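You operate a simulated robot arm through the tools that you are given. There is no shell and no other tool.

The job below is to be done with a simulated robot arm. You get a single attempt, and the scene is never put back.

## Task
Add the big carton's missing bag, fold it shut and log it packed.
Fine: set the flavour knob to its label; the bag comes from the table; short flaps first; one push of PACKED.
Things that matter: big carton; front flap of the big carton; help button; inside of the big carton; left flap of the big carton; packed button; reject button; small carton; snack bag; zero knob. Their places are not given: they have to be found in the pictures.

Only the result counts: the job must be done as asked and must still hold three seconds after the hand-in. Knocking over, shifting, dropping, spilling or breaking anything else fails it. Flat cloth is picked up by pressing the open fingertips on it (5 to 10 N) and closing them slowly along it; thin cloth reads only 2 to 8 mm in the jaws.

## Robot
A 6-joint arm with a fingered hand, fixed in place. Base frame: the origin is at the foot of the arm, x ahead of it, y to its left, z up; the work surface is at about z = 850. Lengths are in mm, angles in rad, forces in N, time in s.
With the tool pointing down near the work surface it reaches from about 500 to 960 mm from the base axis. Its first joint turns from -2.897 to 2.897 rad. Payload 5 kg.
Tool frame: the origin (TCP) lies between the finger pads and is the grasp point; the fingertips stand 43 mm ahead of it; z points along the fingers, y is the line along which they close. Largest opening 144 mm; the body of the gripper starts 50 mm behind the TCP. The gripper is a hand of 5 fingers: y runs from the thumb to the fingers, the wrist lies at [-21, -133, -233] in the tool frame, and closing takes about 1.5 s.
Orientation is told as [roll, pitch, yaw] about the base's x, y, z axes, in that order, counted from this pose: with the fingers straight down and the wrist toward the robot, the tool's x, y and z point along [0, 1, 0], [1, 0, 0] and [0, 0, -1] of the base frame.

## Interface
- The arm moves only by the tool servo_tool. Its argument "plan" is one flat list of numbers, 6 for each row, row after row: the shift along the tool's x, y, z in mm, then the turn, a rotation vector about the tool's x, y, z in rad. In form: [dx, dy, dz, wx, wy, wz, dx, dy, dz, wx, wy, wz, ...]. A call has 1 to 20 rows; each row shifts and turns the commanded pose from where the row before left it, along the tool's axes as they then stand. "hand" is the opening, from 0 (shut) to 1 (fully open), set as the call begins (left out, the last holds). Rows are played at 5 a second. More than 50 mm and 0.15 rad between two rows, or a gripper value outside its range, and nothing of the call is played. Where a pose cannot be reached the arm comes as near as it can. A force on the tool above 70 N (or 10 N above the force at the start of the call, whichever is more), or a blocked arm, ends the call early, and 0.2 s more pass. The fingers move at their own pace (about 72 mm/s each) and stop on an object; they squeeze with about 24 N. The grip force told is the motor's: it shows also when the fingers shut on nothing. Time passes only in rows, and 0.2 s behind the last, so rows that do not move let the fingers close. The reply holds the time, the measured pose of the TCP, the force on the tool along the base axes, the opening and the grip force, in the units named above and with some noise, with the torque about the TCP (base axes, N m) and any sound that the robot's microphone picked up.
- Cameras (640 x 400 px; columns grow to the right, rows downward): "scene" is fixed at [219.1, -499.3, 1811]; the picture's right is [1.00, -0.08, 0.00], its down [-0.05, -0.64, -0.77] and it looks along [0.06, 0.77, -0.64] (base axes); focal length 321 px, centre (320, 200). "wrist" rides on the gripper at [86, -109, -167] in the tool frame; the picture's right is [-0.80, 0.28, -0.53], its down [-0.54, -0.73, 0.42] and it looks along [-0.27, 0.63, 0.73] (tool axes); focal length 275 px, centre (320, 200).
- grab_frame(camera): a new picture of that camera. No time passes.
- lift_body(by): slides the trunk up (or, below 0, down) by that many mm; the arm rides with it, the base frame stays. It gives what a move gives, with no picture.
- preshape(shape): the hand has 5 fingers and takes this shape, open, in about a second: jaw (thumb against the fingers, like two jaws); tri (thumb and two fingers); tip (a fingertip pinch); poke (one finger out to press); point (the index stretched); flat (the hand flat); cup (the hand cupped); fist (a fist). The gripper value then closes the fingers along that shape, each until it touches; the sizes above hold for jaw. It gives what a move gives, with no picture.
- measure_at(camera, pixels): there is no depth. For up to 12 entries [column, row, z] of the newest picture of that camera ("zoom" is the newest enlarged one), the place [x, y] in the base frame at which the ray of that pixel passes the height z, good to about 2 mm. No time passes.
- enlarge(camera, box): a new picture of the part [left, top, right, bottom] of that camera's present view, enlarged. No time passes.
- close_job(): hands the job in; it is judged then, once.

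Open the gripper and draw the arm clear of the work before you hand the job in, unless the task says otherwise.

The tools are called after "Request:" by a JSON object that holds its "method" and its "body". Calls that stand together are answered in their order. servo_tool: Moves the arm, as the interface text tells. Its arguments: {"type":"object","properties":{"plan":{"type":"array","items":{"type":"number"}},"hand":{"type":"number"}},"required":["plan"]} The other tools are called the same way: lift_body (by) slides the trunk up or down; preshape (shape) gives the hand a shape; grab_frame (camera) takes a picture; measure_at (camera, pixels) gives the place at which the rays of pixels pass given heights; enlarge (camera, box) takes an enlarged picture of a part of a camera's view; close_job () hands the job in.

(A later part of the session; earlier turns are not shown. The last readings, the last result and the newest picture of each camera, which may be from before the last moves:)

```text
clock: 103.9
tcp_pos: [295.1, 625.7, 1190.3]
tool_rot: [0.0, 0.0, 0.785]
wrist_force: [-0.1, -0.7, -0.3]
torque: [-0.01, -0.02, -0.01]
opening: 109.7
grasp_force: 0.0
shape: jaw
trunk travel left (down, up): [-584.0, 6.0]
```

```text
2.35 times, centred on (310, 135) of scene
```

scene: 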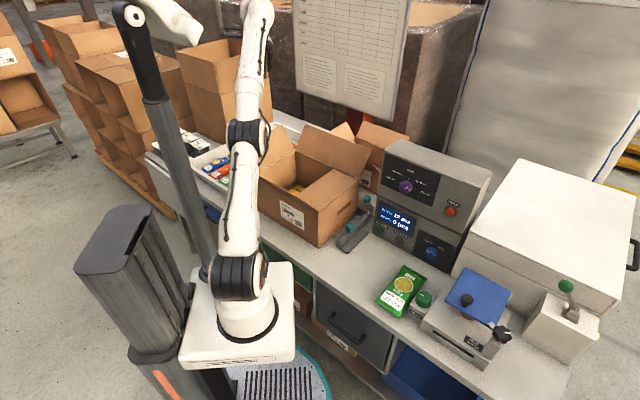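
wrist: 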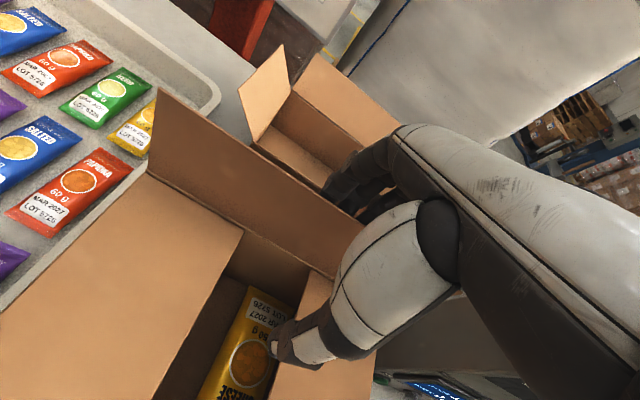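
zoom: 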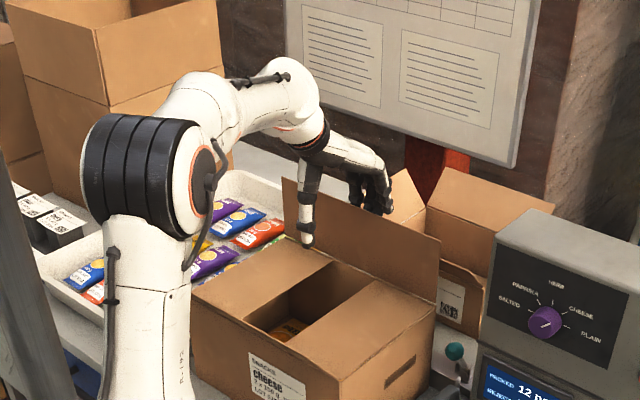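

The back flap is upright now. I continue R5–R9, bending it over.

Request:
{"method": "servo_tool", "body": {"plan": [0, -22.6, 2, 0, 0, 0, 0, -22, 6, 0, 0, 0, 0, -10.5, 4, 0, 0, 0, 0, -23, 17, 0, 0, 0, 0, -17, 23, 0, 0, 0]}}

Request:
{"method": "grab_frame", "body": {"camera": "wrist"}}

Request:
{"method": "enlarge", "body": {"camera": "scene", "box": [220, 80, 400, 250]}}

```text
clock: 105.1
tcp_pos: [228.5, 555.8, 1137.1]
tool_rot: [0.001, 0.0, 0.785]
wrist_force: [0.9, -0.4, 0.1]
torque: [-0.01, -0.02, 0.01]
opening: 109.7
grasp_force: 0.2
shape: jaw
trunk travel left (down, up): [-584.0, 6.0]
```

```text
taken
```

wrist: 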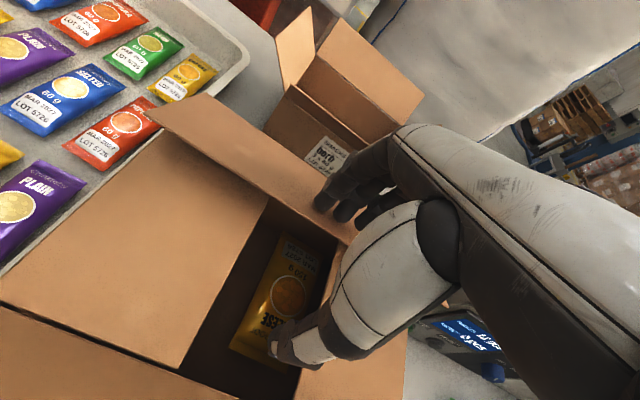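

```text
2.35 times, centred on (310, 165) of scene
```

zoom: 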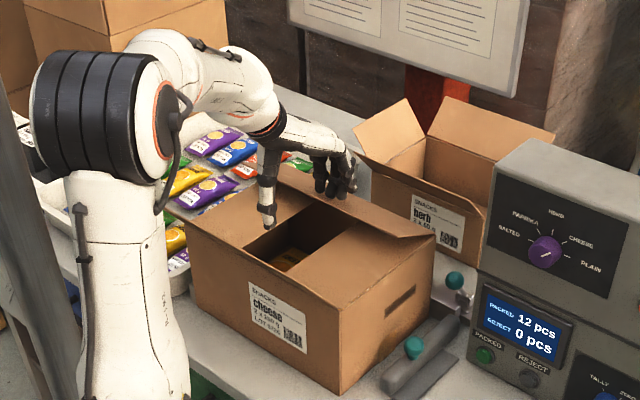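

Now the last press down of the back flap.

Request:
{"method": "servo_tool", "body": {"plan": [0, -11, 27, 0, 0, 0, 0, 1, 18, 0, 0, 0]}}

Request:
{"method": "grab_frame", "body": {"camera": "wrist"}}

Request:
{"method": "enlarge", "body": {"camera": "scene", "box": [220, 80, 400, 250]}}

```text
clock: 105.7
tcp_pos: [222.7, 549.7, 1094.1]
tool_rot: [0.001, -0.002, 0.785]
wrist_force: [-0.8, -0.1, 4.7]
torque: [0.22, -0.26, 0.02]
opening: 109.1
grasp_force: 0.1
shape: jaw
trunk travel left (down, up): [-584.0, 6.0]
```

```text
taken
```

wrist: 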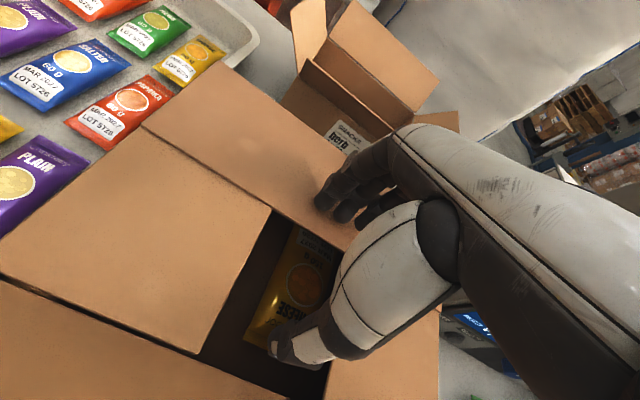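

```text
2.35 times, centred on (310, 165) of scene
```

zoom: 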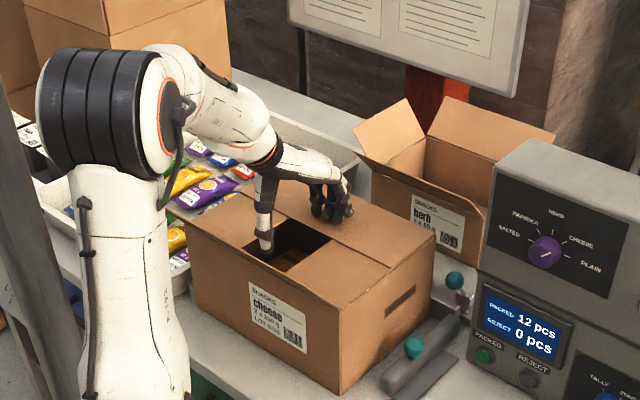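

The back flap rests on the short flaps. I lift off, turn to yaw 0 and open fully; then I'll place the thumb in front of the front flap.

Request:
{"method": "servo_tool", "body": {"plan": [0, 0, -30, 0, 0, 0, 0, 0, -40, 0, 0, 0, 0, 0, -40, 0, 0, 0, 0, 0, -40, 0, 0, 0, 0, 0, -36, 0, 0, 0, 0, 0, 0, 0, 0, 0.131, 0, 0, 0, 0, 0, 0.131, 0, 0, 0, 0, 0, 0.131, 0, 0, 0, 0, 0, 0.131, 0, 0, 0, 0, 0, 0.131, 0, 0, 0, 0, 0, 0.13], "hand": 1}}

Request:
{"method": "grab_frame", "body": {"camera": "wrist"}}

Request:
{"method": "enlarge", "body": {"camera": "scene", "box": [220, 80, 400, 250]}}

```text
clock: 108.1
tcp_pos: [221.2, 551.4, 1278.4]
tool_rot: [0.001, -0.001, -0.004]
wrist_force: [0.1, -0.8, 1.1]
torque: [0.0, 0.0, 0.0]
opening: 143.7
grasp_force: 0.0
shape: jaw
trunk travel left (down, up): [-584.0, 6.0]
```

```text
taken
```

wrist: 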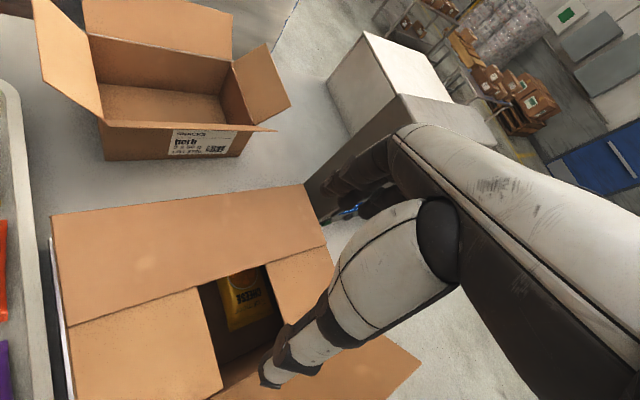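

```text
2.35 times, centred on (310, 165) of scene
```

zoom: 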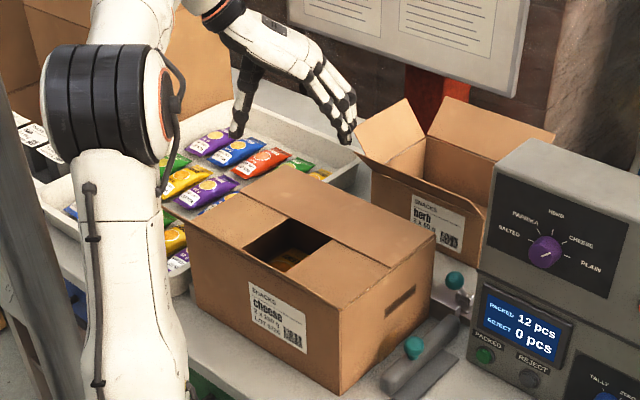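

Small carton and everything else look undisturbed. Now I move toward the robot so the thumb is in front of the front flap (TCP u=-181, v=407), at z=1278.

Request:
{"method": "servo_tool", "body": {"plan": [-33.8, -15.3, 0, 0, 0, 0, -33.8, -15.3, 0, 0, 0, 0, -33.8, -15.3, 0, 0, 0, 0, -33.8, -15.3, 0, 0, 0, 0]}}

Request:
{"method": "grab_frame", "body": {"camera": "wrist"}}

Request:
{"method": "enlarge", "body": {"camera": "scene", "box": [200, 60, 400, 250]}}

```text
clock: 109.1
tcp_pos: [160.4, 417.7, 1280.4]
tool_rot: [0.0, 0.0, -0.002]
wrist_force: [-0.6, 0.1, -0.8]
torque: [0.07, 0.01, 0.02]
opening: 143.5
grasp_force: 0.1
shape: jaw
trunk travel left (down, up): [-584.0, 6.0]
```

```text
taken
```

wrist: 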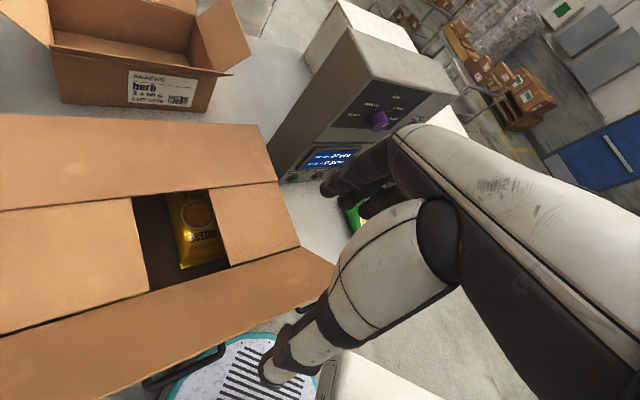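

```text
2.11 times, centred on (300, 155) of scene
```

zoom: 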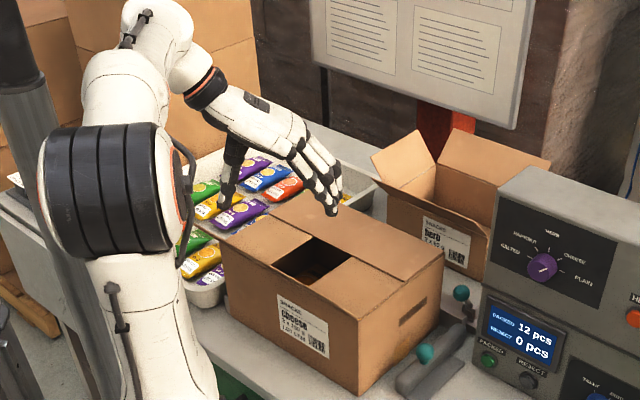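

The front flap is visible: hinge (0,335)–(298,247), tip edge (100,398)–(335,270). I measure it.

Request:
{"method": "measure_at", "body": {"camera": "wrist", "pixels": [[335, 270, 1140], [335, 270, 1120], [335, 270, 1100], [215, 338, 1140], [215, 338, 1120], [298, 247, 1040], [150, 291, 1040], [100, 398, 1140]]}}

```text
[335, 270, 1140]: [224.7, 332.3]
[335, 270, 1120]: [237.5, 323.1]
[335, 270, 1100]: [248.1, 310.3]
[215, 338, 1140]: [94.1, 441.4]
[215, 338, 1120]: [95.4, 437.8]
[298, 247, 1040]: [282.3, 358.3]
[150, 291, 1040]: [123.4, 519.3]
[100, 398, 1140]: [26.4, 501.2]
```

Front flap tip at v≈376, z≈1138. I shift 8 mm further out and lower to z≈1156, so the thumb hangs in front of it.

Request:
{"method": "servo_tool", "body": {"plan": [-6, -6, 0, 0, 0, 0, 0, 0, 30, 0, 0, 0, 0, 0, 30, 0, 0, 0, 0, 0, 30, 0, 0, 0]}}

Request:
{"method": "grab_frame", "body": {"camera": "wrist"}}

Request:
{"method": "enlarge", "body": {"camera": "scene", "box": [200, 60, 400, 250]}}

```text
clock: 110.1
tcp_pos: [155.3, 407.7, 1188.2]
tool_rot: [0.001, 0.0, -0.001]
wrist_force: [0.1, -0.1, -0.3]
torque: [-0.01, 0.0, 0.0]
opening: 143.5
grasp_force: 0.0
shape: jaw
trunk travel left (down, up): [-584.0, 6.0]
```

```text
taken
```

wrist: 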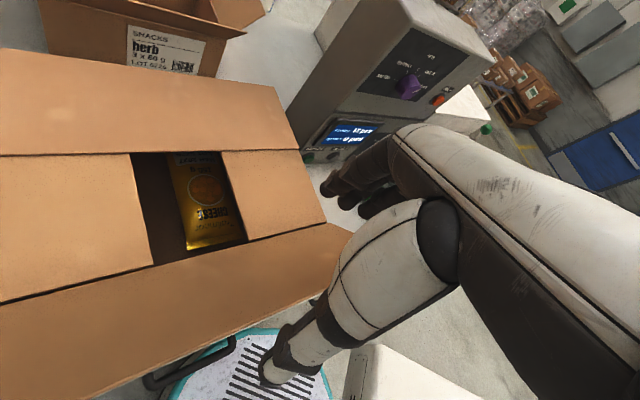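

```text
2.11 times, centred on (300, 155) of scene
```

zoom: 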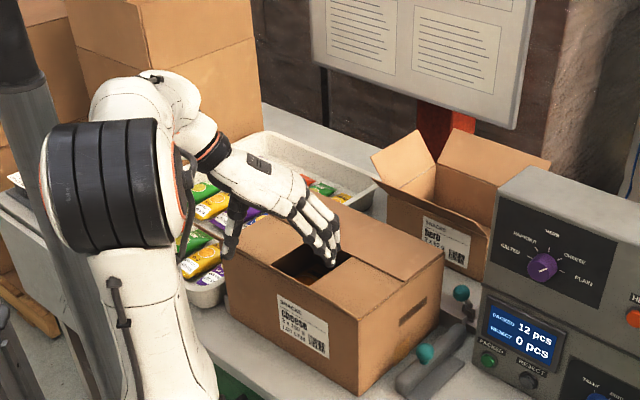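

The thumb is outside the front flap's edge. I lower another 32 mm and start pushing the flap up and inward.

Request:
{"method": "servo_tool", "body": {"plan": [0, 0, 32, 0, 0, 0, 15.6, 15.6, -2, 0, 0, 0, 11, 11, -10, 0, 0, 0, 13.8, 13.8, -9.5, 0, 0, 0, 14.8, 14.8, -5.5, 0, 0, 0]}}

Request:
{"method": "grab_frame", "body": {"camera": "wrist"}}

Request:
{"method": "enlarge", "body": {"camera": "scene", "box": [200, 60, 400, 250]}}

```text
clock: 111.3
tcp_pos: [209.3, 464.3, 1183.6]
tool_rot: [0.001, 0.002, -0.003]
wrist_force: [-0.4, 0.2, 0.0]
torque: [0.02, -0.02, 0.01]
opening: 143.9
grasp_force: 0.0
shape: jaw
trunk travel left (down, up): [-584.0, 6.0]
```

```text
taken
```

wrist: 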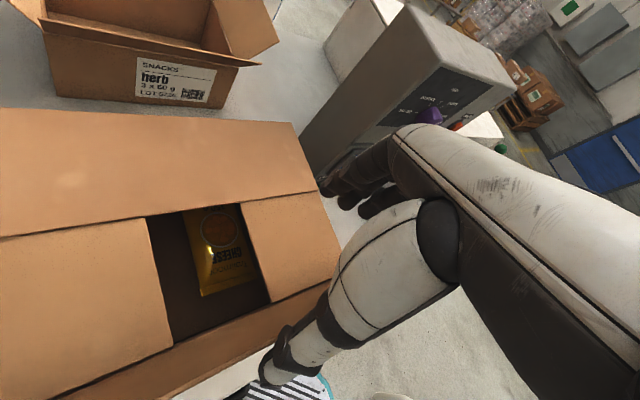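

```text
2.11 times, centred on (300, 155) of scene
```

zoom: 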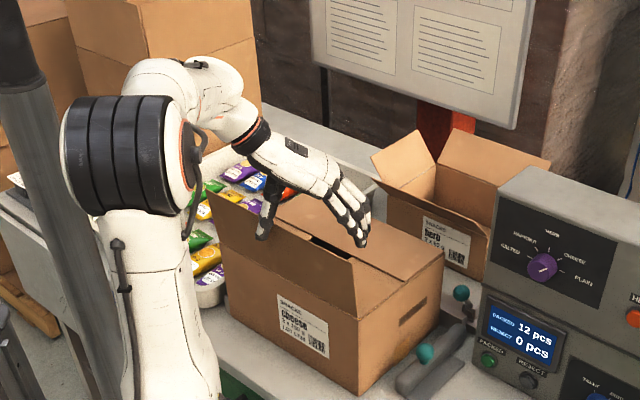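

The front flap is rising. I continue it past vertical and start bringing it down.

Request:
{"method": "servo_tool", "body": {"plan": [15.6, 15.6, -2, 0, 0, 0, 15.6, 15.6, 2, 0, 0, 0, 14.8, 14.8, 5.5, 0, 0, 0, 8.5, 8.5, 0, 0, 0, 0, 16.3, 16.3, 17, 0, 0, 0, 12, 12, 23, 0, 0, 0]}}

Request:
{"method": "grab_frame", "body": {"camera": "wrist"}}

Request:
{"method": "enlarge", "body": {"camera": "scene", "box": [200, 60, 400, 250]}}

```text
clock: 112.7
tcp_pos: [294.5, 546.0, 1137.4]
tool_rot: [0.0, 0.002, -0.001]
wrist_force: [0.4, 0.2, 0.6]
torque: [0.01, 0.02, 0.01]
opening: 143.9
grasp_force: 0.1
shape: jaw
trunk travel left (down, up): [-584.0, 6.0]
```

```text
taken
```

wrist: 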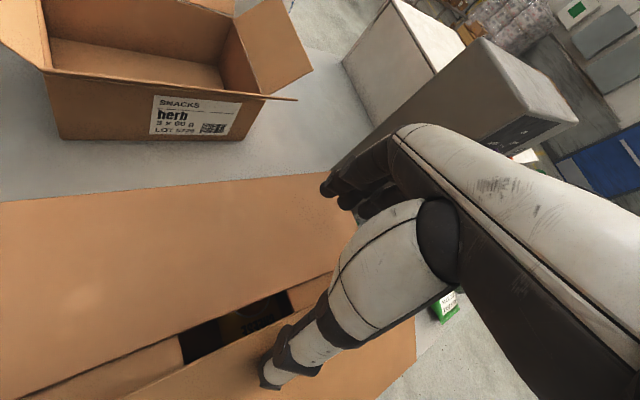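

```text
2.11 times, centred on (300, 155) of scene
```

zoom: 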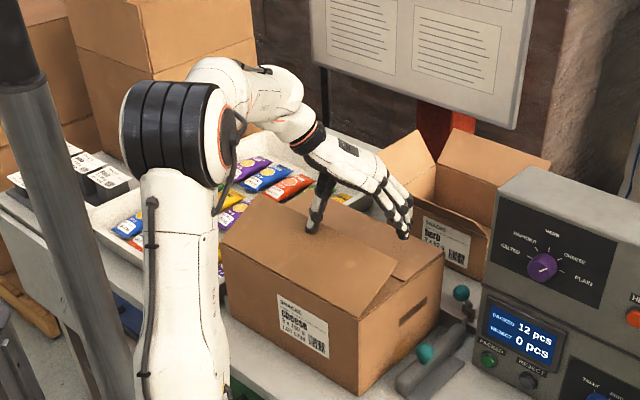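

Final press of the front flap down to horizontal.

Request:
{"method": "servo_tool", "body": {"plan": [6.4, 6.4, 25, 0, 0, 0, 0.7, 0.7, 12, 0, 0, 0, 0, 0, 8, 0, 0, 0]}}

Request:
{"method": "grab_frame", "body": {"camera": "wrist"}}

Request:
{"method": "enlarge", "body": {"camera": "scene", "box": [200, 60, 400, 250]}}

```text
clock: 113.5
tcp_pos: [300.1, 553.7, 1093.3]
tool_rot: [0.002, 0.001, 0.001]
wrist_force: [-0.4, 0.1, 3.8]
torque: [0.01, -0.29, 0.07]
opening: 143.8
grasp_force: 0.1
shape: jaw
trunk travel left (down, up): [-584.0, 6.0]
```

```text
taken
```

wrist: 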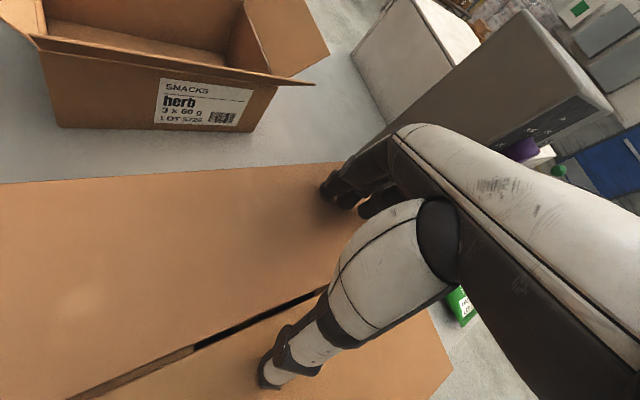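

```text
2.11 times, centred on (300, 155) of scene
```

zoom: 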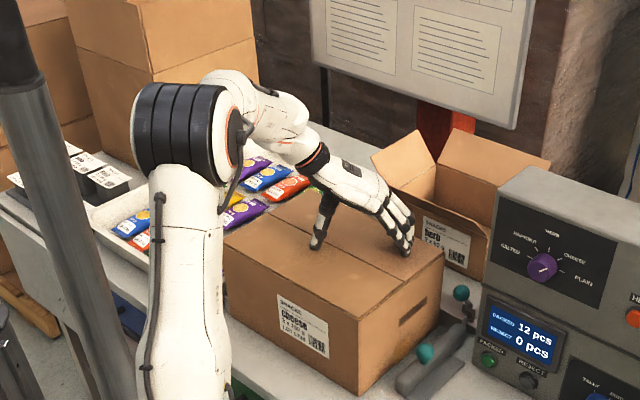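

The carton is closed with both long flaps resting. I press 5 mm more to settle them, then lift off and inspect.

Request:
{"method": "servo_tool", "body": {"plan": [0, 0, 5, 0, 0, 0, 0, 0, 0, 0, 0, 0]}}

Request:
{"method": "servo_tool", "body": {"plan": [0, 0, -25, 0, 0, 0, 0, 0, -40, 0, 0, 0, 0, 0, -40, 0, 0, 0, 0, 0, -40, 0, 0, 0, 0, 0, -40, 0, 0, 0]}}

Request:
{"method": "grab_frame", "body": {"camera": "wrist"}}

Request:
{"method": "enlarge", "body": {"camera": "scene", "box": [220, 110, 380, 250]}}

```text
clock: 114.1
tcp_pos: [298.6, 554.5, 1091.3]
tool_rot: [0.006, -0.004, 0.0]
wrist_force: [-3.7, -0.1, 26.2]
torque: [-0.3, -2.12, -0.07]
opening: 142.4
grasp_force: 0.1
shape: jaw
trunk travel left (down, up): [-584.0, 6.0]
```

```text
clock: 115.3
tcp_pos: [297.7, 552.7, 1275.0]
tool_rot: [-0.002, 0.003, -0.001]
wrist_force: [0.3, 0.8, 0.5]
torque: [-0.02, 0.0, 0.03]
opening: 143.8
grasp_force: 0.1
shape: jaw
trunk travel left (down, up): [-584.0, 6.0]
```

```text
taken
```

wrist: 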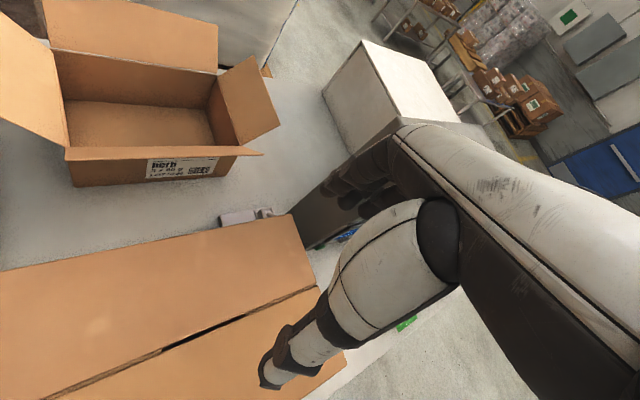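

```text
2.86 times, centred on (300, 180) of scene
```

zoom: 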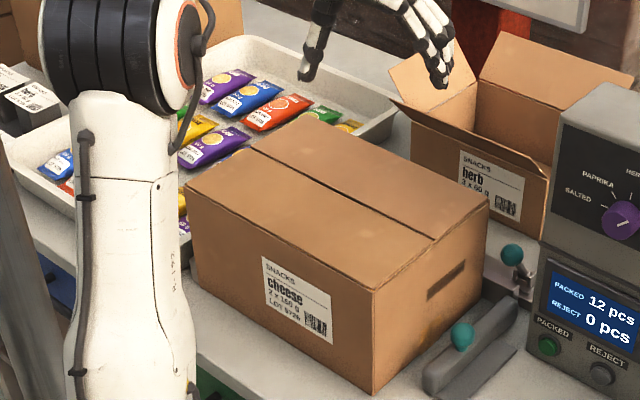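

The carton is neatly shut and the other objects look fine. Next the PACKED press: I set the hand to the poke shape and look at where the fingertip is.

Request:
{"method": "preshape", "body": {"shape": "poke"}}

Request:
{"method": "grab_frame", "body": {"camera": "wrist"}}

Request:
{"method": "enlarge", "body": {"camera": "scene", "box": [270, 50, 400, 180]}}

```text
clock: 116.2
tcp_pos: [297.7, 552.4, 1273.8]
tool_rot: [0.0, -0.001, -0.002]
wrist_force: [0.4, 0.1, 0.3]
torque: [0.01, 0.0, -0.01]
opening: 0.3
grasp_force: 0.2
shape: poke
trunk travel left (down, up): [-584.0, 6.0]
```

```text
taken
```

wrist: 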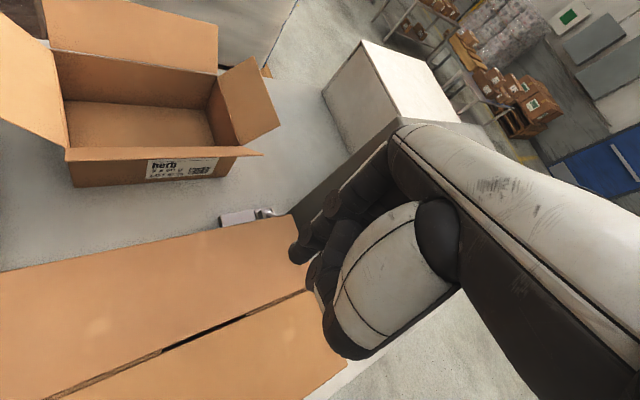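

```text
3.08 times, centred on (335, 115) of scene
```

zoom: 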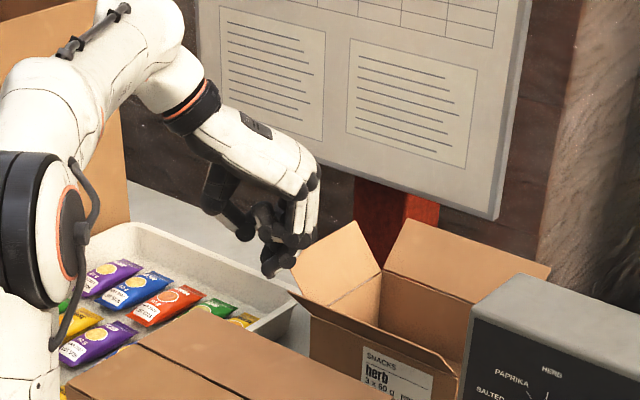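

I triangulate the index fingertip: wrist (297,254) and scene (319.4,138.4).

Request:
{"method": "enlarge", "body": {"camera": "wrist", "box": [250, 180, 410, 360]}}

Request:
{"method": "enlarge", "body": {"camera": "scene", "box": [300, 90, 350, 150]}}

Request:
{"method": "measure_at", "body": {"camera": "wrist", "pixels": [[297, 256, 1210], [297, 256, 1225], [297, 256, 1240], [313, 280, 1225]]}}

Request:
{"method": "measure_at", "body": {"camera": "scene", "pixels": [[319.4, 138.4, 1210], [319.4, 138.4, 1225], [319.4, 138.4, 1240], [328, 135, 1225]]}}

```text
2.22 times, centred on (330, 270) of wrist
```

zoom: 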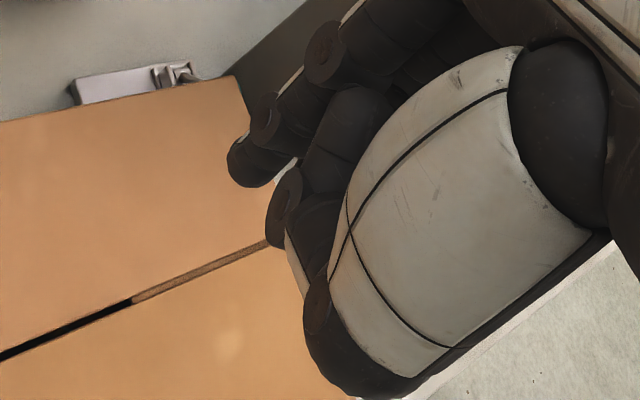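

```text
6.67 times, centred on (325, 120) of scene
```

zoom: 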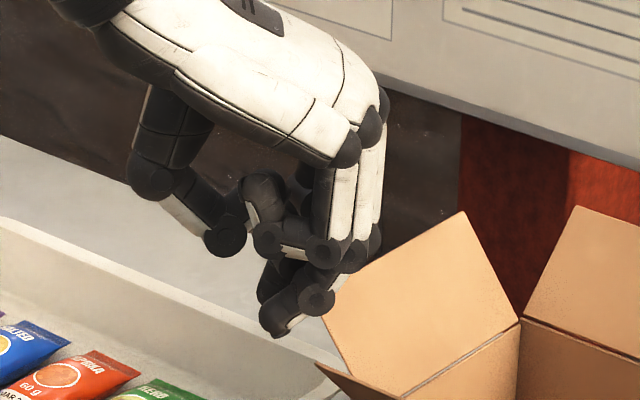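

```text
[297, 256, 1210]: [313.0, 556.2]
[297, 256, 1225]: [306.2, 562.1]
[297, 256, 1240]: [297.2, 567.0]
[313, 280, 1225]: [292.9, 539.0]
```

```text
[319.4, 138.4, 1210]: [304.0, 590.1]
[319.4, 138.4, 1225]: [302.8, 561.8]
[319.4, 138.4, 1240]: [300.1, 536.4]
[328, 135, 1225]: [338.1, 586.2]
```

The poke tip is at about tool (10, 7, 49), not very prominent. I try the "point" shape, with the index stretched, for comparison.

Request:
{"method": "preshape", "body": {"shape": "point"}}

Request:
{"method": "enlarge", "body": {"camera": "wrist", "box": [200, 180, 400, 380]}}

Request:
{"method": "enlarge", "body": {"camera": "scene", "box": [290, 90, 370, 170]}}

```text
clock: 117.1
tcp_pos: [298.6, 554.4, 1274.8]
tool_rot: [0.0, -0.001, -0.003]
wrist_force: [-0.1, 0.3, -0.7]
torque: [0.0, -0.03, 0.0]
opening: 0.1
grasp_force: 0.0
shape: point
trunk travel left (down, up): [-584.0, 6.0]
```

```text
2.00 times, centred on (300, 280) of wrist
```

zoom: 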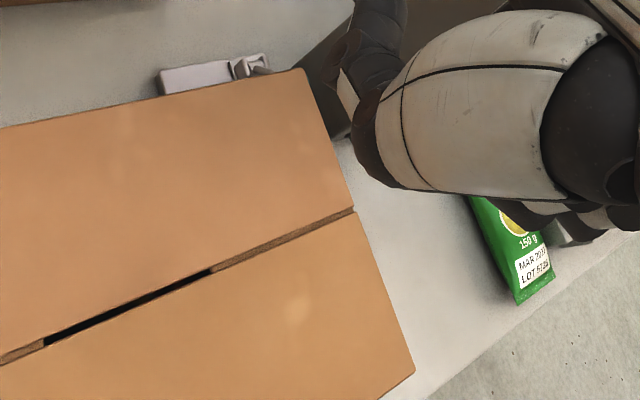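

```text
5.00 times, centred on (330, 130) of scene
```

zoom: 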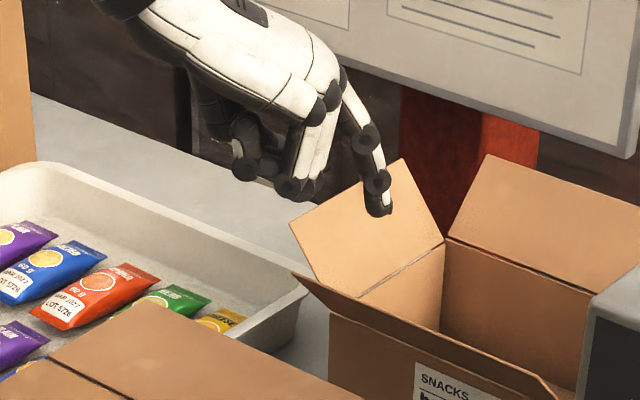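

The index is clearly stretched in "point". I look at the wrist view to triangulate its tip.

Request:
{"method": "grab_frame", "body": {"camera": "wrist"}}

Request:
{"method": "enlarge", "body": {"camera": "wrist", "box": [330, 130, 450, 260]}}

Request:
{"method": "measure_at", "body": {"camera": "scene", "pixels": [[342, 132.4, 1210], [342, 132.4, 1230], [342, 132.4, 1250]]}}

```text
taken
```

wrist: 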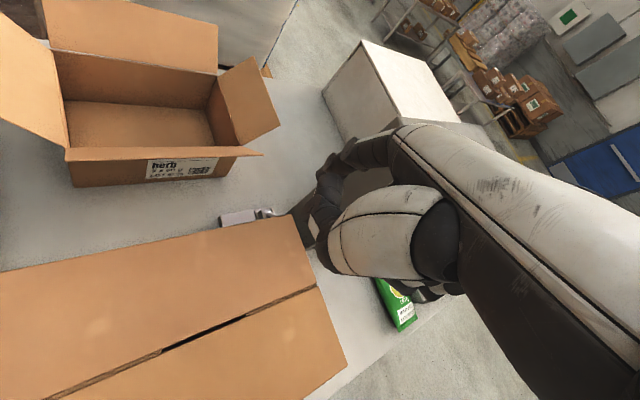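

```text
3.08 times, centred on (390, 195) of wrist
```

zoom: 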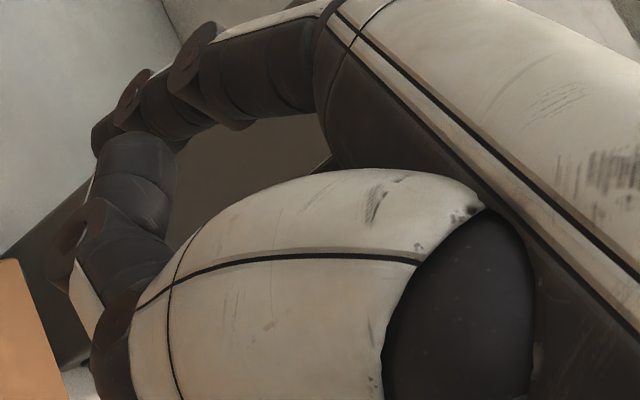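

```text
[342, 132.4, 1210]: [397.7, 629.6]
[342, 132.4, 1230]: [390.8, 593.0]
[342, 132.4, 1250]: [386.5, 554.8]
```

The poke tip lies close to the tool axis, so I go back to poke. Then I carry the hand, high, to the place in front of the machine (u≈169, v≈486).

Request:
{"method": "preshape", "body": {"shape": "poke"}}

Request:
{"method": "servo_tool", "body": {"plan": [-41.3, 20.5, 0, 0, 0, 0, -41.3, 20.5, 0, 0, 0, 0, -41.3, 20.5, 0, 0, 0, 0, -41.3, 20.5, 0, 0, 0, 0, -41.3, 20.5, 0, 0, 0, 0, -41.3, 20.5, 0, 0, 0, 0, -41.3, 20.5, 0, 0, 0, 0, -41.3, 20.5, 0, 0, 0, 0]}}

Request:
{"method": "servo_tool", "body": {"plan": [0, 0, 0, 0, 0, -0.147, 0, 0, 0, 0, 0, -0.147, 0, 0, 0, 0, 0, -0.147, 0, 0, 0, 0, 0, -0.147, 0, 0, 0, 0, 0, -0.147, 0, 0, 0, 0, 0, -0.147, 0, 0, 0, 0, 0, -0.147, 0, 0, 0, 0, 0, -0.147, 0, 0, 0, 0, 0, -0.147, 0, 0, 0, 0, 0, -0.147, 0, 0, 0, 0, 0, -0.147, 0, 0, 0, 0, 0, -0.147, 0, 0, 0, 0, 0, -0.147, 0, 0, 0, 0, 0, -0.147, 0, 0, 0, 0, 0, -0.147, 0, 0, 0, 0, 0, -0.147]}}

Request:
{"method": "grab_frame", "body": {"camera": "scene"}}

```text
clock: 118.0
tcp_pos: [298.6, 553.7, 1274.5]
tool_rot: [0.0, 0.001, -0.002]
wrist_force: [0.1, -0.4, -0.1]
torque: [-0.03, 0.01, -0.02]
opening: 0.2
grasp_force: 0.1
shape: poke
trunk travel left (down, up): [-584.0, 6.0]
```

```text
clock: 119.8
tcp_pos: [464.4, 223.3, 1274.2]
tool_rot: [0.001, 0.002, 0.001]
wrist_force: [0.0, 0.0, -0.4]
torque: [0.0, 0.01, -0.01]
opening: 0.0
grasp_force: 0.0
shape: poke
trunk travel left (down, up): [-584.0, 6.0]
```

```text
clock: 123.2
tcp_pos: [464.6, 223.9, 1273.1]
tool_rot: [0.0, -0.002, 2.353]
wrist_force: [0.0, 0.3, -0.4]
torque: [0.01, 0.02, -0.01]
opening: 0.2
grasp_force: 0.1
shape: poke
trunk travel left (down, up): [-584.0, 6.0]
```

```text
taken
```

scene: 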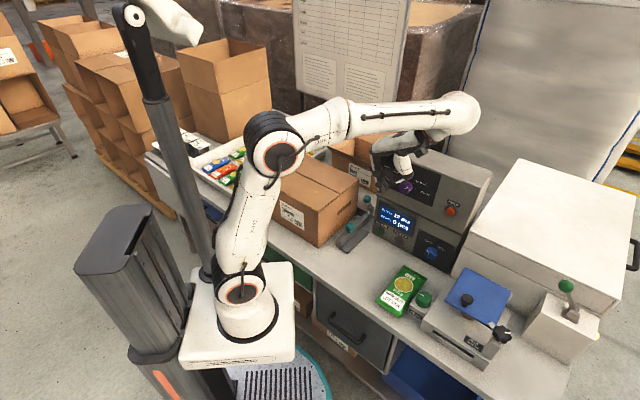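

Yaw is 2.353. I tilt the fingers 50° forward toward the panel (about tool y).

Request:
{"method": "servo_tool", "body": {"plan": [0, 0, 0, 0, -0.1455, 0, 0, 0, 0, 0, -0.1455, 0, 0, 0, 0, 0, -0.1455, 0, 0, 0, 0, 0, -0.1455, 0, 0, 0, 0, 0, -0.1455, 0, 0, 0, 0, 0, -0.1455, 0]}}

Request:
{"method": "grab_frame", "body": {"camera": "scene"}}

Request:
{"method": "grab_frame", "body": {"camera": "wrist"}}

```text
clock: 124.6
tcp_pos: [433.7, 325.4, 1327.9]
tool_rot: [-0.851, 0.008, 2.324]
wrist_force: [0.4, 0.1, -0.2]
torque: [0.0, -0.02, 0.02]
opening: 0.3
grasp_force: 0.1
shape: poke
out of reach, approached as far as the arm can: row 4, 5, 6
trunk travel left (down, up): [-584.0, 6.0]
```

```text
taken
```

scene: 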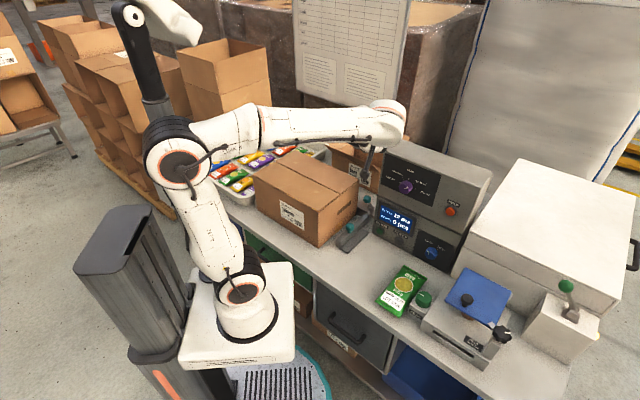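

```text
taken
```

wrist: 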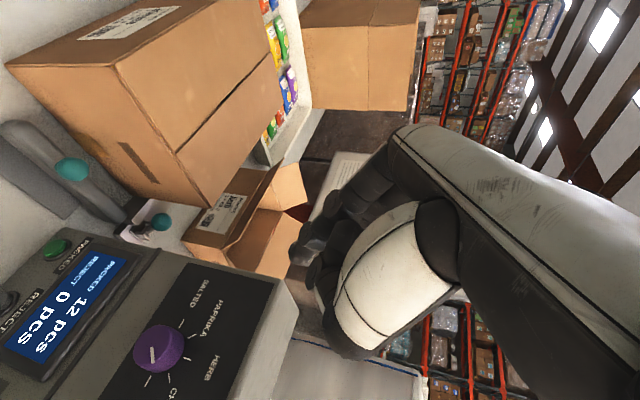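

Out of reach with that tilt here, and the small finger side would face the panel anyway. I undo the tilt and will use yaw -20° instead (index side toward the panel, wrist toward the robot).

Request:
{"method": "servo_tool", "body": {"plan": [0, 0, 0, 0, 0.142, 0, 0, 0, 0, 0, 0.142, 0, 0, 0, 0, 0, 0.142, 0, 0, 0, 0, 0, 0.142, 0, 0, 0, 0, 0, 0.142, 0, 0, 0, 0, 0, 0.141, 0]}}

Request:
{"method": "servo_tool", "body": {"plan": [0, 0, 0, 0, 0, 0.15, 0, 0, 0, 0, 0, 0.15, 0, 0, 0, 0, 0, 0.15, 0, 0, 0, 0, 0, 0.15, 0, 0, 0, 0, 0, 0.15, 0, 0, 0, 0, 0, 0.15, 0, 0, 0, 0, 0, 0.15, 0, 0, 0, 0, 0, 0.15, 0, 0, 0, 0, 0, 0.15, 0, 0, 0, 0, 0, 0.15, 0, 0, 0, 0, 0, 0.15, 0, 0, 0, 0, 0, 0.15, 0, 0, 0, 0, 0, 0.15, 0, 0, 0, 0, 0, 0.15, 0, 0, 0, 0, 0, 0.15, 0, 0, 0, 0, 0, 0.15, 0, 0, 0, 0, 0, 0.15, 0, 0, 0, 0, 0, 0.12]}}

Request:
{"method": "grab_frame", "body": {"camera": "scene"}}

```text
clock: 126.0
tcp_pos: [435.8, 324.8, 1327.2]
tool_rot: [-0.018, -0.001, 2.349]
wrist_force: [-0.5, 0.7, 0.5]
torque: [-0.01, 0.03, -0.01]
opening: 0.1
grasp_force: 0.0
shape: poke
trunk travel left (down, up): [-584.0, 6.0]
```

```text
clock: 129.8
tcp_pos: [435.0, 326.3, 1327.3]
tool_rot: [0.02, -0.011, -0.321]
wrist_force: [-0.4, 1.5, 0.1]
torque: [-0.01, 0.03, 0.02]
opening: 0.2
grasp_force: 0.0
shape: poke
trunk travel left (down, up): [-584.0, 6.0]
```

```text
taken
```

scene: 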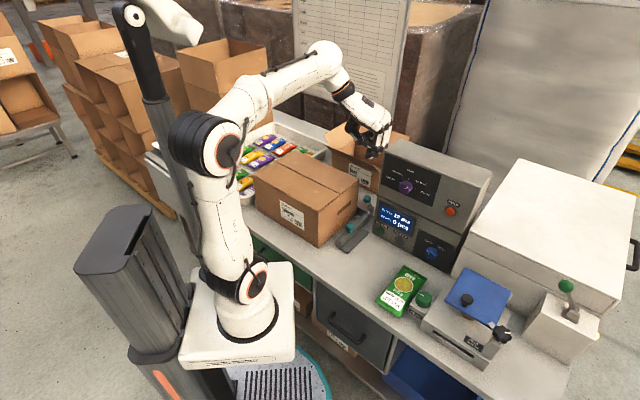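

Good elbow-up pose at yaw -18°. Now I tilt the hand 35° so the fingertip points down toward the panel.

Request:
{"method": "servo_tool", "body": {"plan": [0, 0, -20, 0, 0, 0.028, 0, 0, -20, 0, 0, 0, 0, 0, 0, 0, 0.122, 0, 0, 0, 0, 0, 0.122, 0, 0, 0, 0, 0, 0.122, 0, 0, 0, 0, 0, 0.122, 0, 0, 0, 0, 0, 0.122, 0]}}

Request:
{"method": "grab_frame", "body": {"camera": "scene"}}

Request:
{"method": "grab_frame", "body": {"camera": "wrist"}}

```text
clock: 131.4
tcp_pos: [435.0, 324.2, 1369.3]
tool_rot: [0.631, -0.009, -0.347]
wrist_force: [-0.3, -0.9, -0.6]
torque: [0.0, 0.01, -0.02]
opening: 0.1
grasp_force: 0.1
shape: poke
trunk travel left (down, up): [-584.0, 6.0]
```

```text
taken
```

scene: 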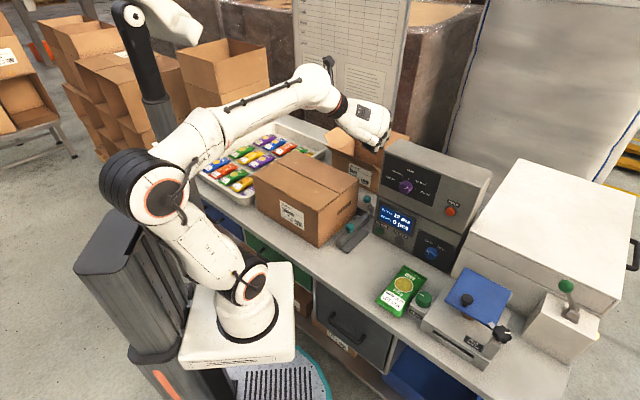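

```text
taken
```

wrist: 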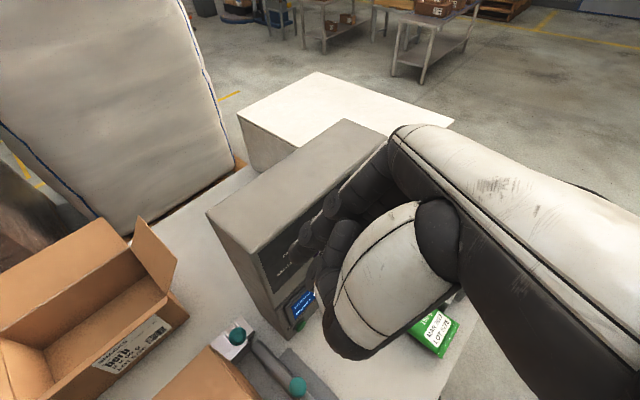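

Pose exact. I shift to u=108, v=560, then lower the trunk in stages.

Request:
{"method": "servo_tool", "body": {"plan": [3.3, 18.5, 2.4, 0, 0, 0, 3.3, 18.4, 2.4, 0, 0, 0]}}

Request:
{"method": "lift_body", "body": {"by": -250}}

Request:
{"method": "grab_frame", "body": {"camera": "scene"}}

Request:
{"method": "grab_frame", "body": {"camera": "wrist"}}

```text
clock: 132.0
tcp_pos: [471.7, 320.2, 1366.9]
tool_rot: [0.629, -0.009, -0.347]
wrist_force: [0.8, 0.2, 0.0]
torque: [0.03, -0.01, 0.02]
opening: 0.0
grasp_force: 0.0
shape: poke
trunk travel left (down, up): [-584.0, 6.0]
```

```text
clock: 134.6
tcp_pos: [471.0, 320.0, 1118.4]
tool_rot: [0.628, -0.01, -0.347]
wrist_force: [-0.8, 0.0, -0.2]
torque: [0.05, -0.03, 0.01]
opening: 0.0
grasp_force: 0.0
shape: poke
trunk travel left (down, up): [-334.0, 256.0]
```

```text
taken
```

scene: 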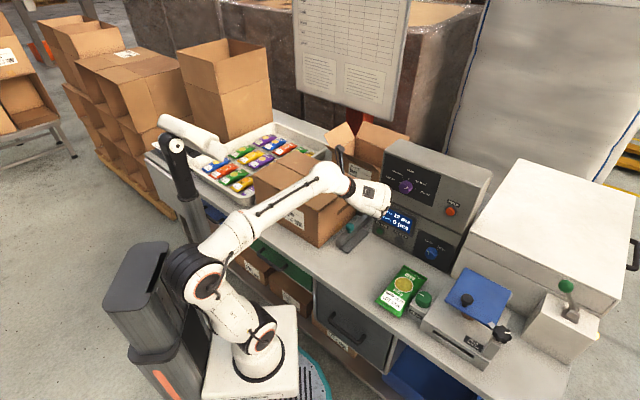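

```text
taken
```

wrist: 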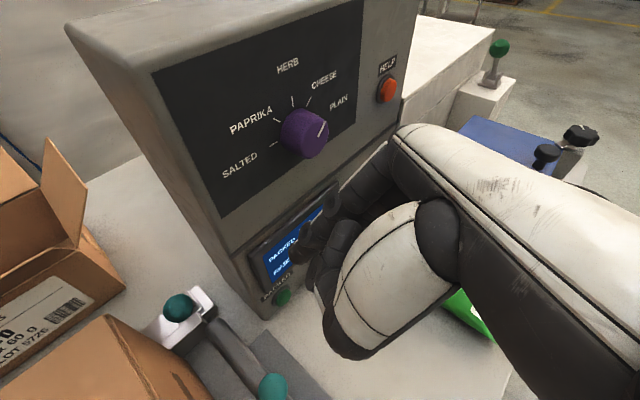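

The wrist view clearly shows the knob on CHEESE and PACKED at (283,297). I measure the lever balls and button before descending.

Request:
{"method": "measure_at", "body": {"camera": "wrist", "pixels": [[272, 386, 900], [272, 386, 930], [177, 308, 930], [283, 297, 893], [283, 297, 885], [300, 380, 860]]}}

Request:
{"method": "measure_at", "body": {"camera": "scene", "pixels": [[349.7, 227.2, 900], [349.7, 227.2, 930], [367, 198, 930]]}}

```text
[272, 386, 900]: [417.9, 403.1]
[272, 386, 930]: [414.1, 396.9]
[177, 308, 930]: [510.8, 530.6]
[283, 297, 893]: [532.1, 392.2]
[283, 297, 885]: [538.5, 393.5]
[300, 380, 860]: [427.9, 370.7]
```

```text
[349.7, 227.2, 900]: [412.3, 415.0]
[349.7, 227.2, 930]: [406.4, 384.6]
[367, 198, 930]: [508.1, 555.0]
```

Ball 1 is at u=10, v=575, z≈915, clear of the hand path; PACKED at (532,392,893). I lower the trunk by another 190 mm.

Request:
{"method": "lift_body", "body": {"by": -130}}

Request:
{"method": "lift_body", "body": {"by": -58}}

Request:
{"method": "grab_frame", "body": {"camera": "wrist"}}

Request:
{"method": "enlarge", "body": {"camera": "scene", "box": [310, 160, 450, 300]}}

Request:
{"method": "grab_frame", "body": {"camera": "scene"}}

```text
clock: 136.2
tcp_pos: [471.3, 319.9, 988.3]
tool_rot: [0.631, -0.008, -0.348]
wrist_force: [0.1, 0.1, 0.8]
torque: [0.0, 0.02, 0.0]
opening: 0.1
grasp_force: 0.0
shape: poke
trunk travel left (down, up): [-204.0, 386.0]
```

```text
clock: 137.2
tcp_pos: [471.4, 320.3, 930.0]
tool_rot: [0.631, -0.008, -0.348]
wrist_force: [0.0, 0.3, -0.1]
torque: [0.0, -0.02, 0.01]
opening: 0.1
grasp_force: 0.1
shape: poke
trunk travel left (down, up): [-146.0, 444.0]
```

```text
taken
```

wrist: 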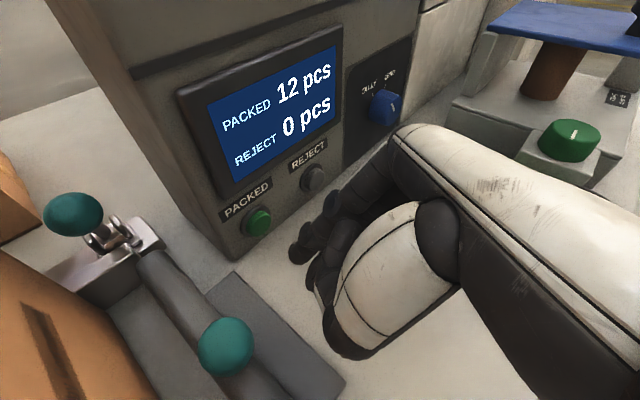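

```text
2.86 times, centred on (380, 230) of scene
```

zoom: 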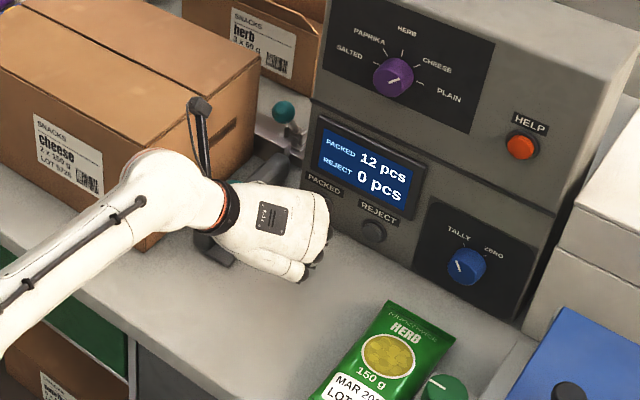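

```text
taken
```

scene: 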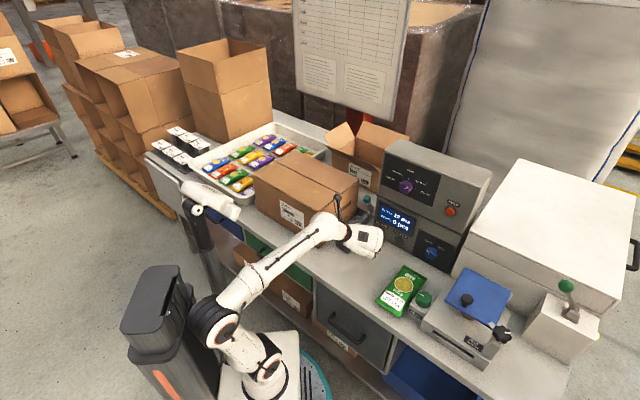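

Fingertip is near (297,253) in the wrist view, PACKED at (257,222). I measure both for alignment.

Request:
{"method": "enlarge", "body": {"camera": "wrist", "box": [220, 180, 360, 320]}}

Request:
{"method": "measure_at", "body": {"camera": "wrist", "pixels": [[297, 256, 890], [297, 256, 896], [297, 256, 902], [257, 223, 893], [257, 223, 888], [313, 178, 890]]}}

```text
2.86 times, centred on (290, 250) of wrist
```

zoom: 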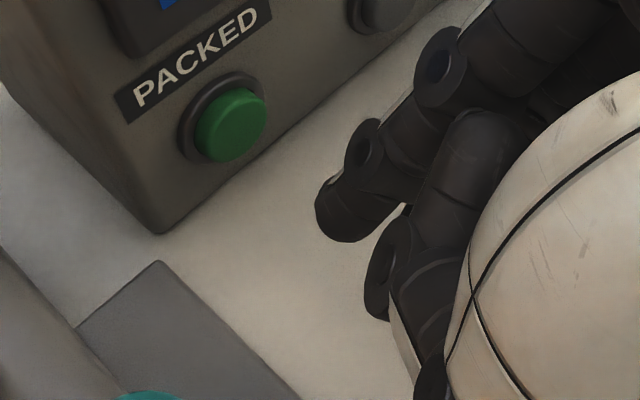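

```text
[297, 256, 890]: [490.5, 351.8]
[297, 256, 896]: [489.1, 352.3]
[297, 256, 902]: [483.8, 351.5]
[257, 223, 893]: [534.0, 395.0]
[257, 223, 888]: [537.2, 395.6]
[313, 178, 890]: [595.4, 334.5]
```

Tip at (489,352,896), button at (534,395,893): 62 mm along v. I advance 48 mm with a 3 mm drop.

Request:
{"method": "servo_tool", "body": {"plan": [11.1, 6.8, 9.4, 0, 0, 0, 11.1, 6.8, 9.4, 0, 0, 0, 11.1, 6.8, 9.4, 0, 0, 0]}}

Request:
{"method": "enlarge", "body": {"camera": "wrist", "box": [200, 150, 360, 310]}}

Request:
{"method": "enlarge", "body": {"camera": "scene", "box": [330, 180, 430, 280]}}

```text
clock: 138.0
tcp_pos: [506.4, 354.5, 927.1]
tool_rot: [0.631, -0.009, -0.347]
wrist_force: [-0.4, -0.3, 1.0]
torque: [0.01, 0.03, 0.01]
opening: 0.0
grasp_force: 0.0
shape: poke
trunk travel left (down, up): [-146.0, 444.0]
```

```text
2.50 times, centred on (280, 230) of wrist
```

zoom: 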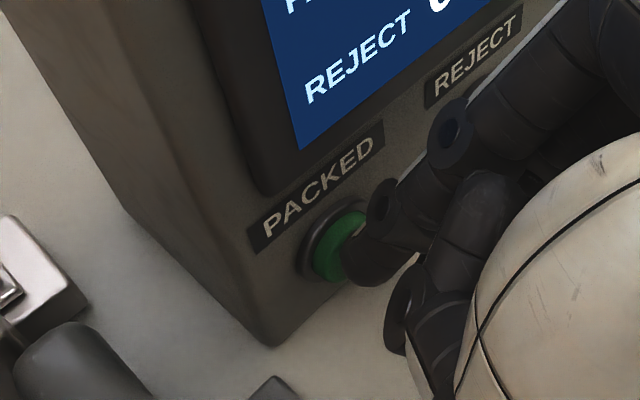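

```text
4.00 times, centred on (380, 230) of scene
```

zoom: 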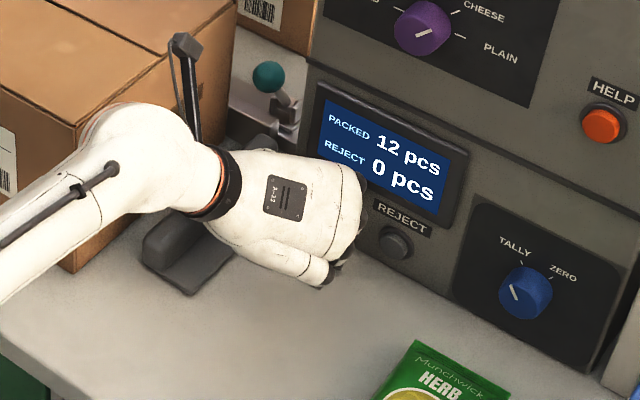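

No contact yet, but the index knuckle is almost as far forward as the tip, near the screen bezel. I back off 30 mm and turn the hand by -15° about the vertical so the tip leads clearly.

Request:
{"method": "servo_tool", "body": {"plan": [-18.9, -20.9, -13.8, 0, 0, 0, 0, 0, 0, -0.077, 0, 0.106, 0, 0, 0, -0.077, 0, 0.106]}}

Request:
{"method": "enlarge", "body": {"camera": "wrist", "box": [200, 130, 400, 330]}}

Request:
{"method": "enlarge", "body": {"camera": "scene", "box": [310, 160, 450, 300]}}

```text
clock: 138.8
tcp_pos: [478.4, 339.6, 926.3]
tool_rot: [0.632, -0.009, -0.609]
wrist_force: [0.2, -0.8, 0.5]
torque: [-0.02, 0.02, 0.03]
opening: 0.0
grasp_force: 0.1
shape: poke
trunk travel left (down, up): [-146.0, 444.0]
```

```text
2.00 times, centred on (300, 230) of wrist
```

zoom: 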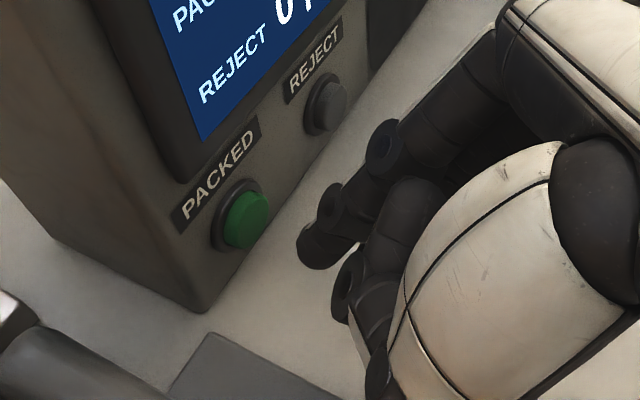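

```text
2.86 times, centred on (380, 230) of scene
```

zoom: 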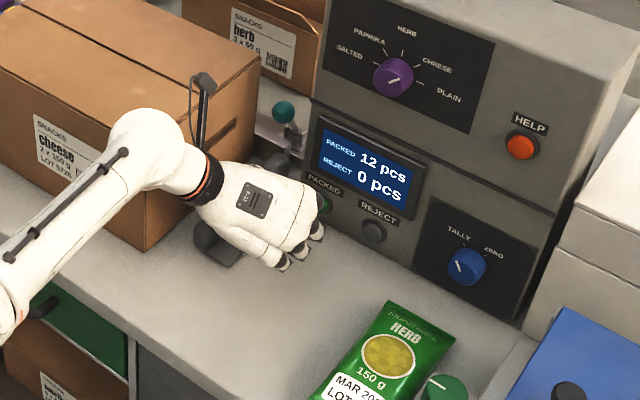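

The tip now leads clearly. I advance 26 mm, then continue in 4 mm steps watching force and the screen.

Request:
{"method": "servo_tool", "body": {"plan": [10.4, 2.3, 7.6, 0, 0, 0, 10.3, 2.2, 7.5, 0, 0, 0, 3.2, 0.7, 2.3, 0, 0, 0]}}

Request:
{"method": "enlarge", "body": {"camera": "wrist", "box": [200, 130, 400, 330]}}

```text
clock: 139.6
tcp_pos: [498.9, 361.0, 928.0]
tool_rot: [0.632, -0.01, -0.609]
wrist_force: [-0.2, -1.1, -0.4]
torque: [-0.01, 0.01, 0.03]
opening: 0.1
grasp_force: 0.0
shape: poke
trunk travel left (down, up): [-146.0, 444.0]
```

```text
2.00 times, centred on (300, 230) of wrist
```

zoom: 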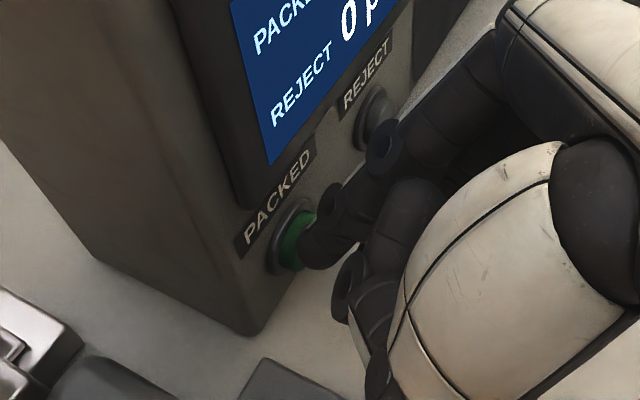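

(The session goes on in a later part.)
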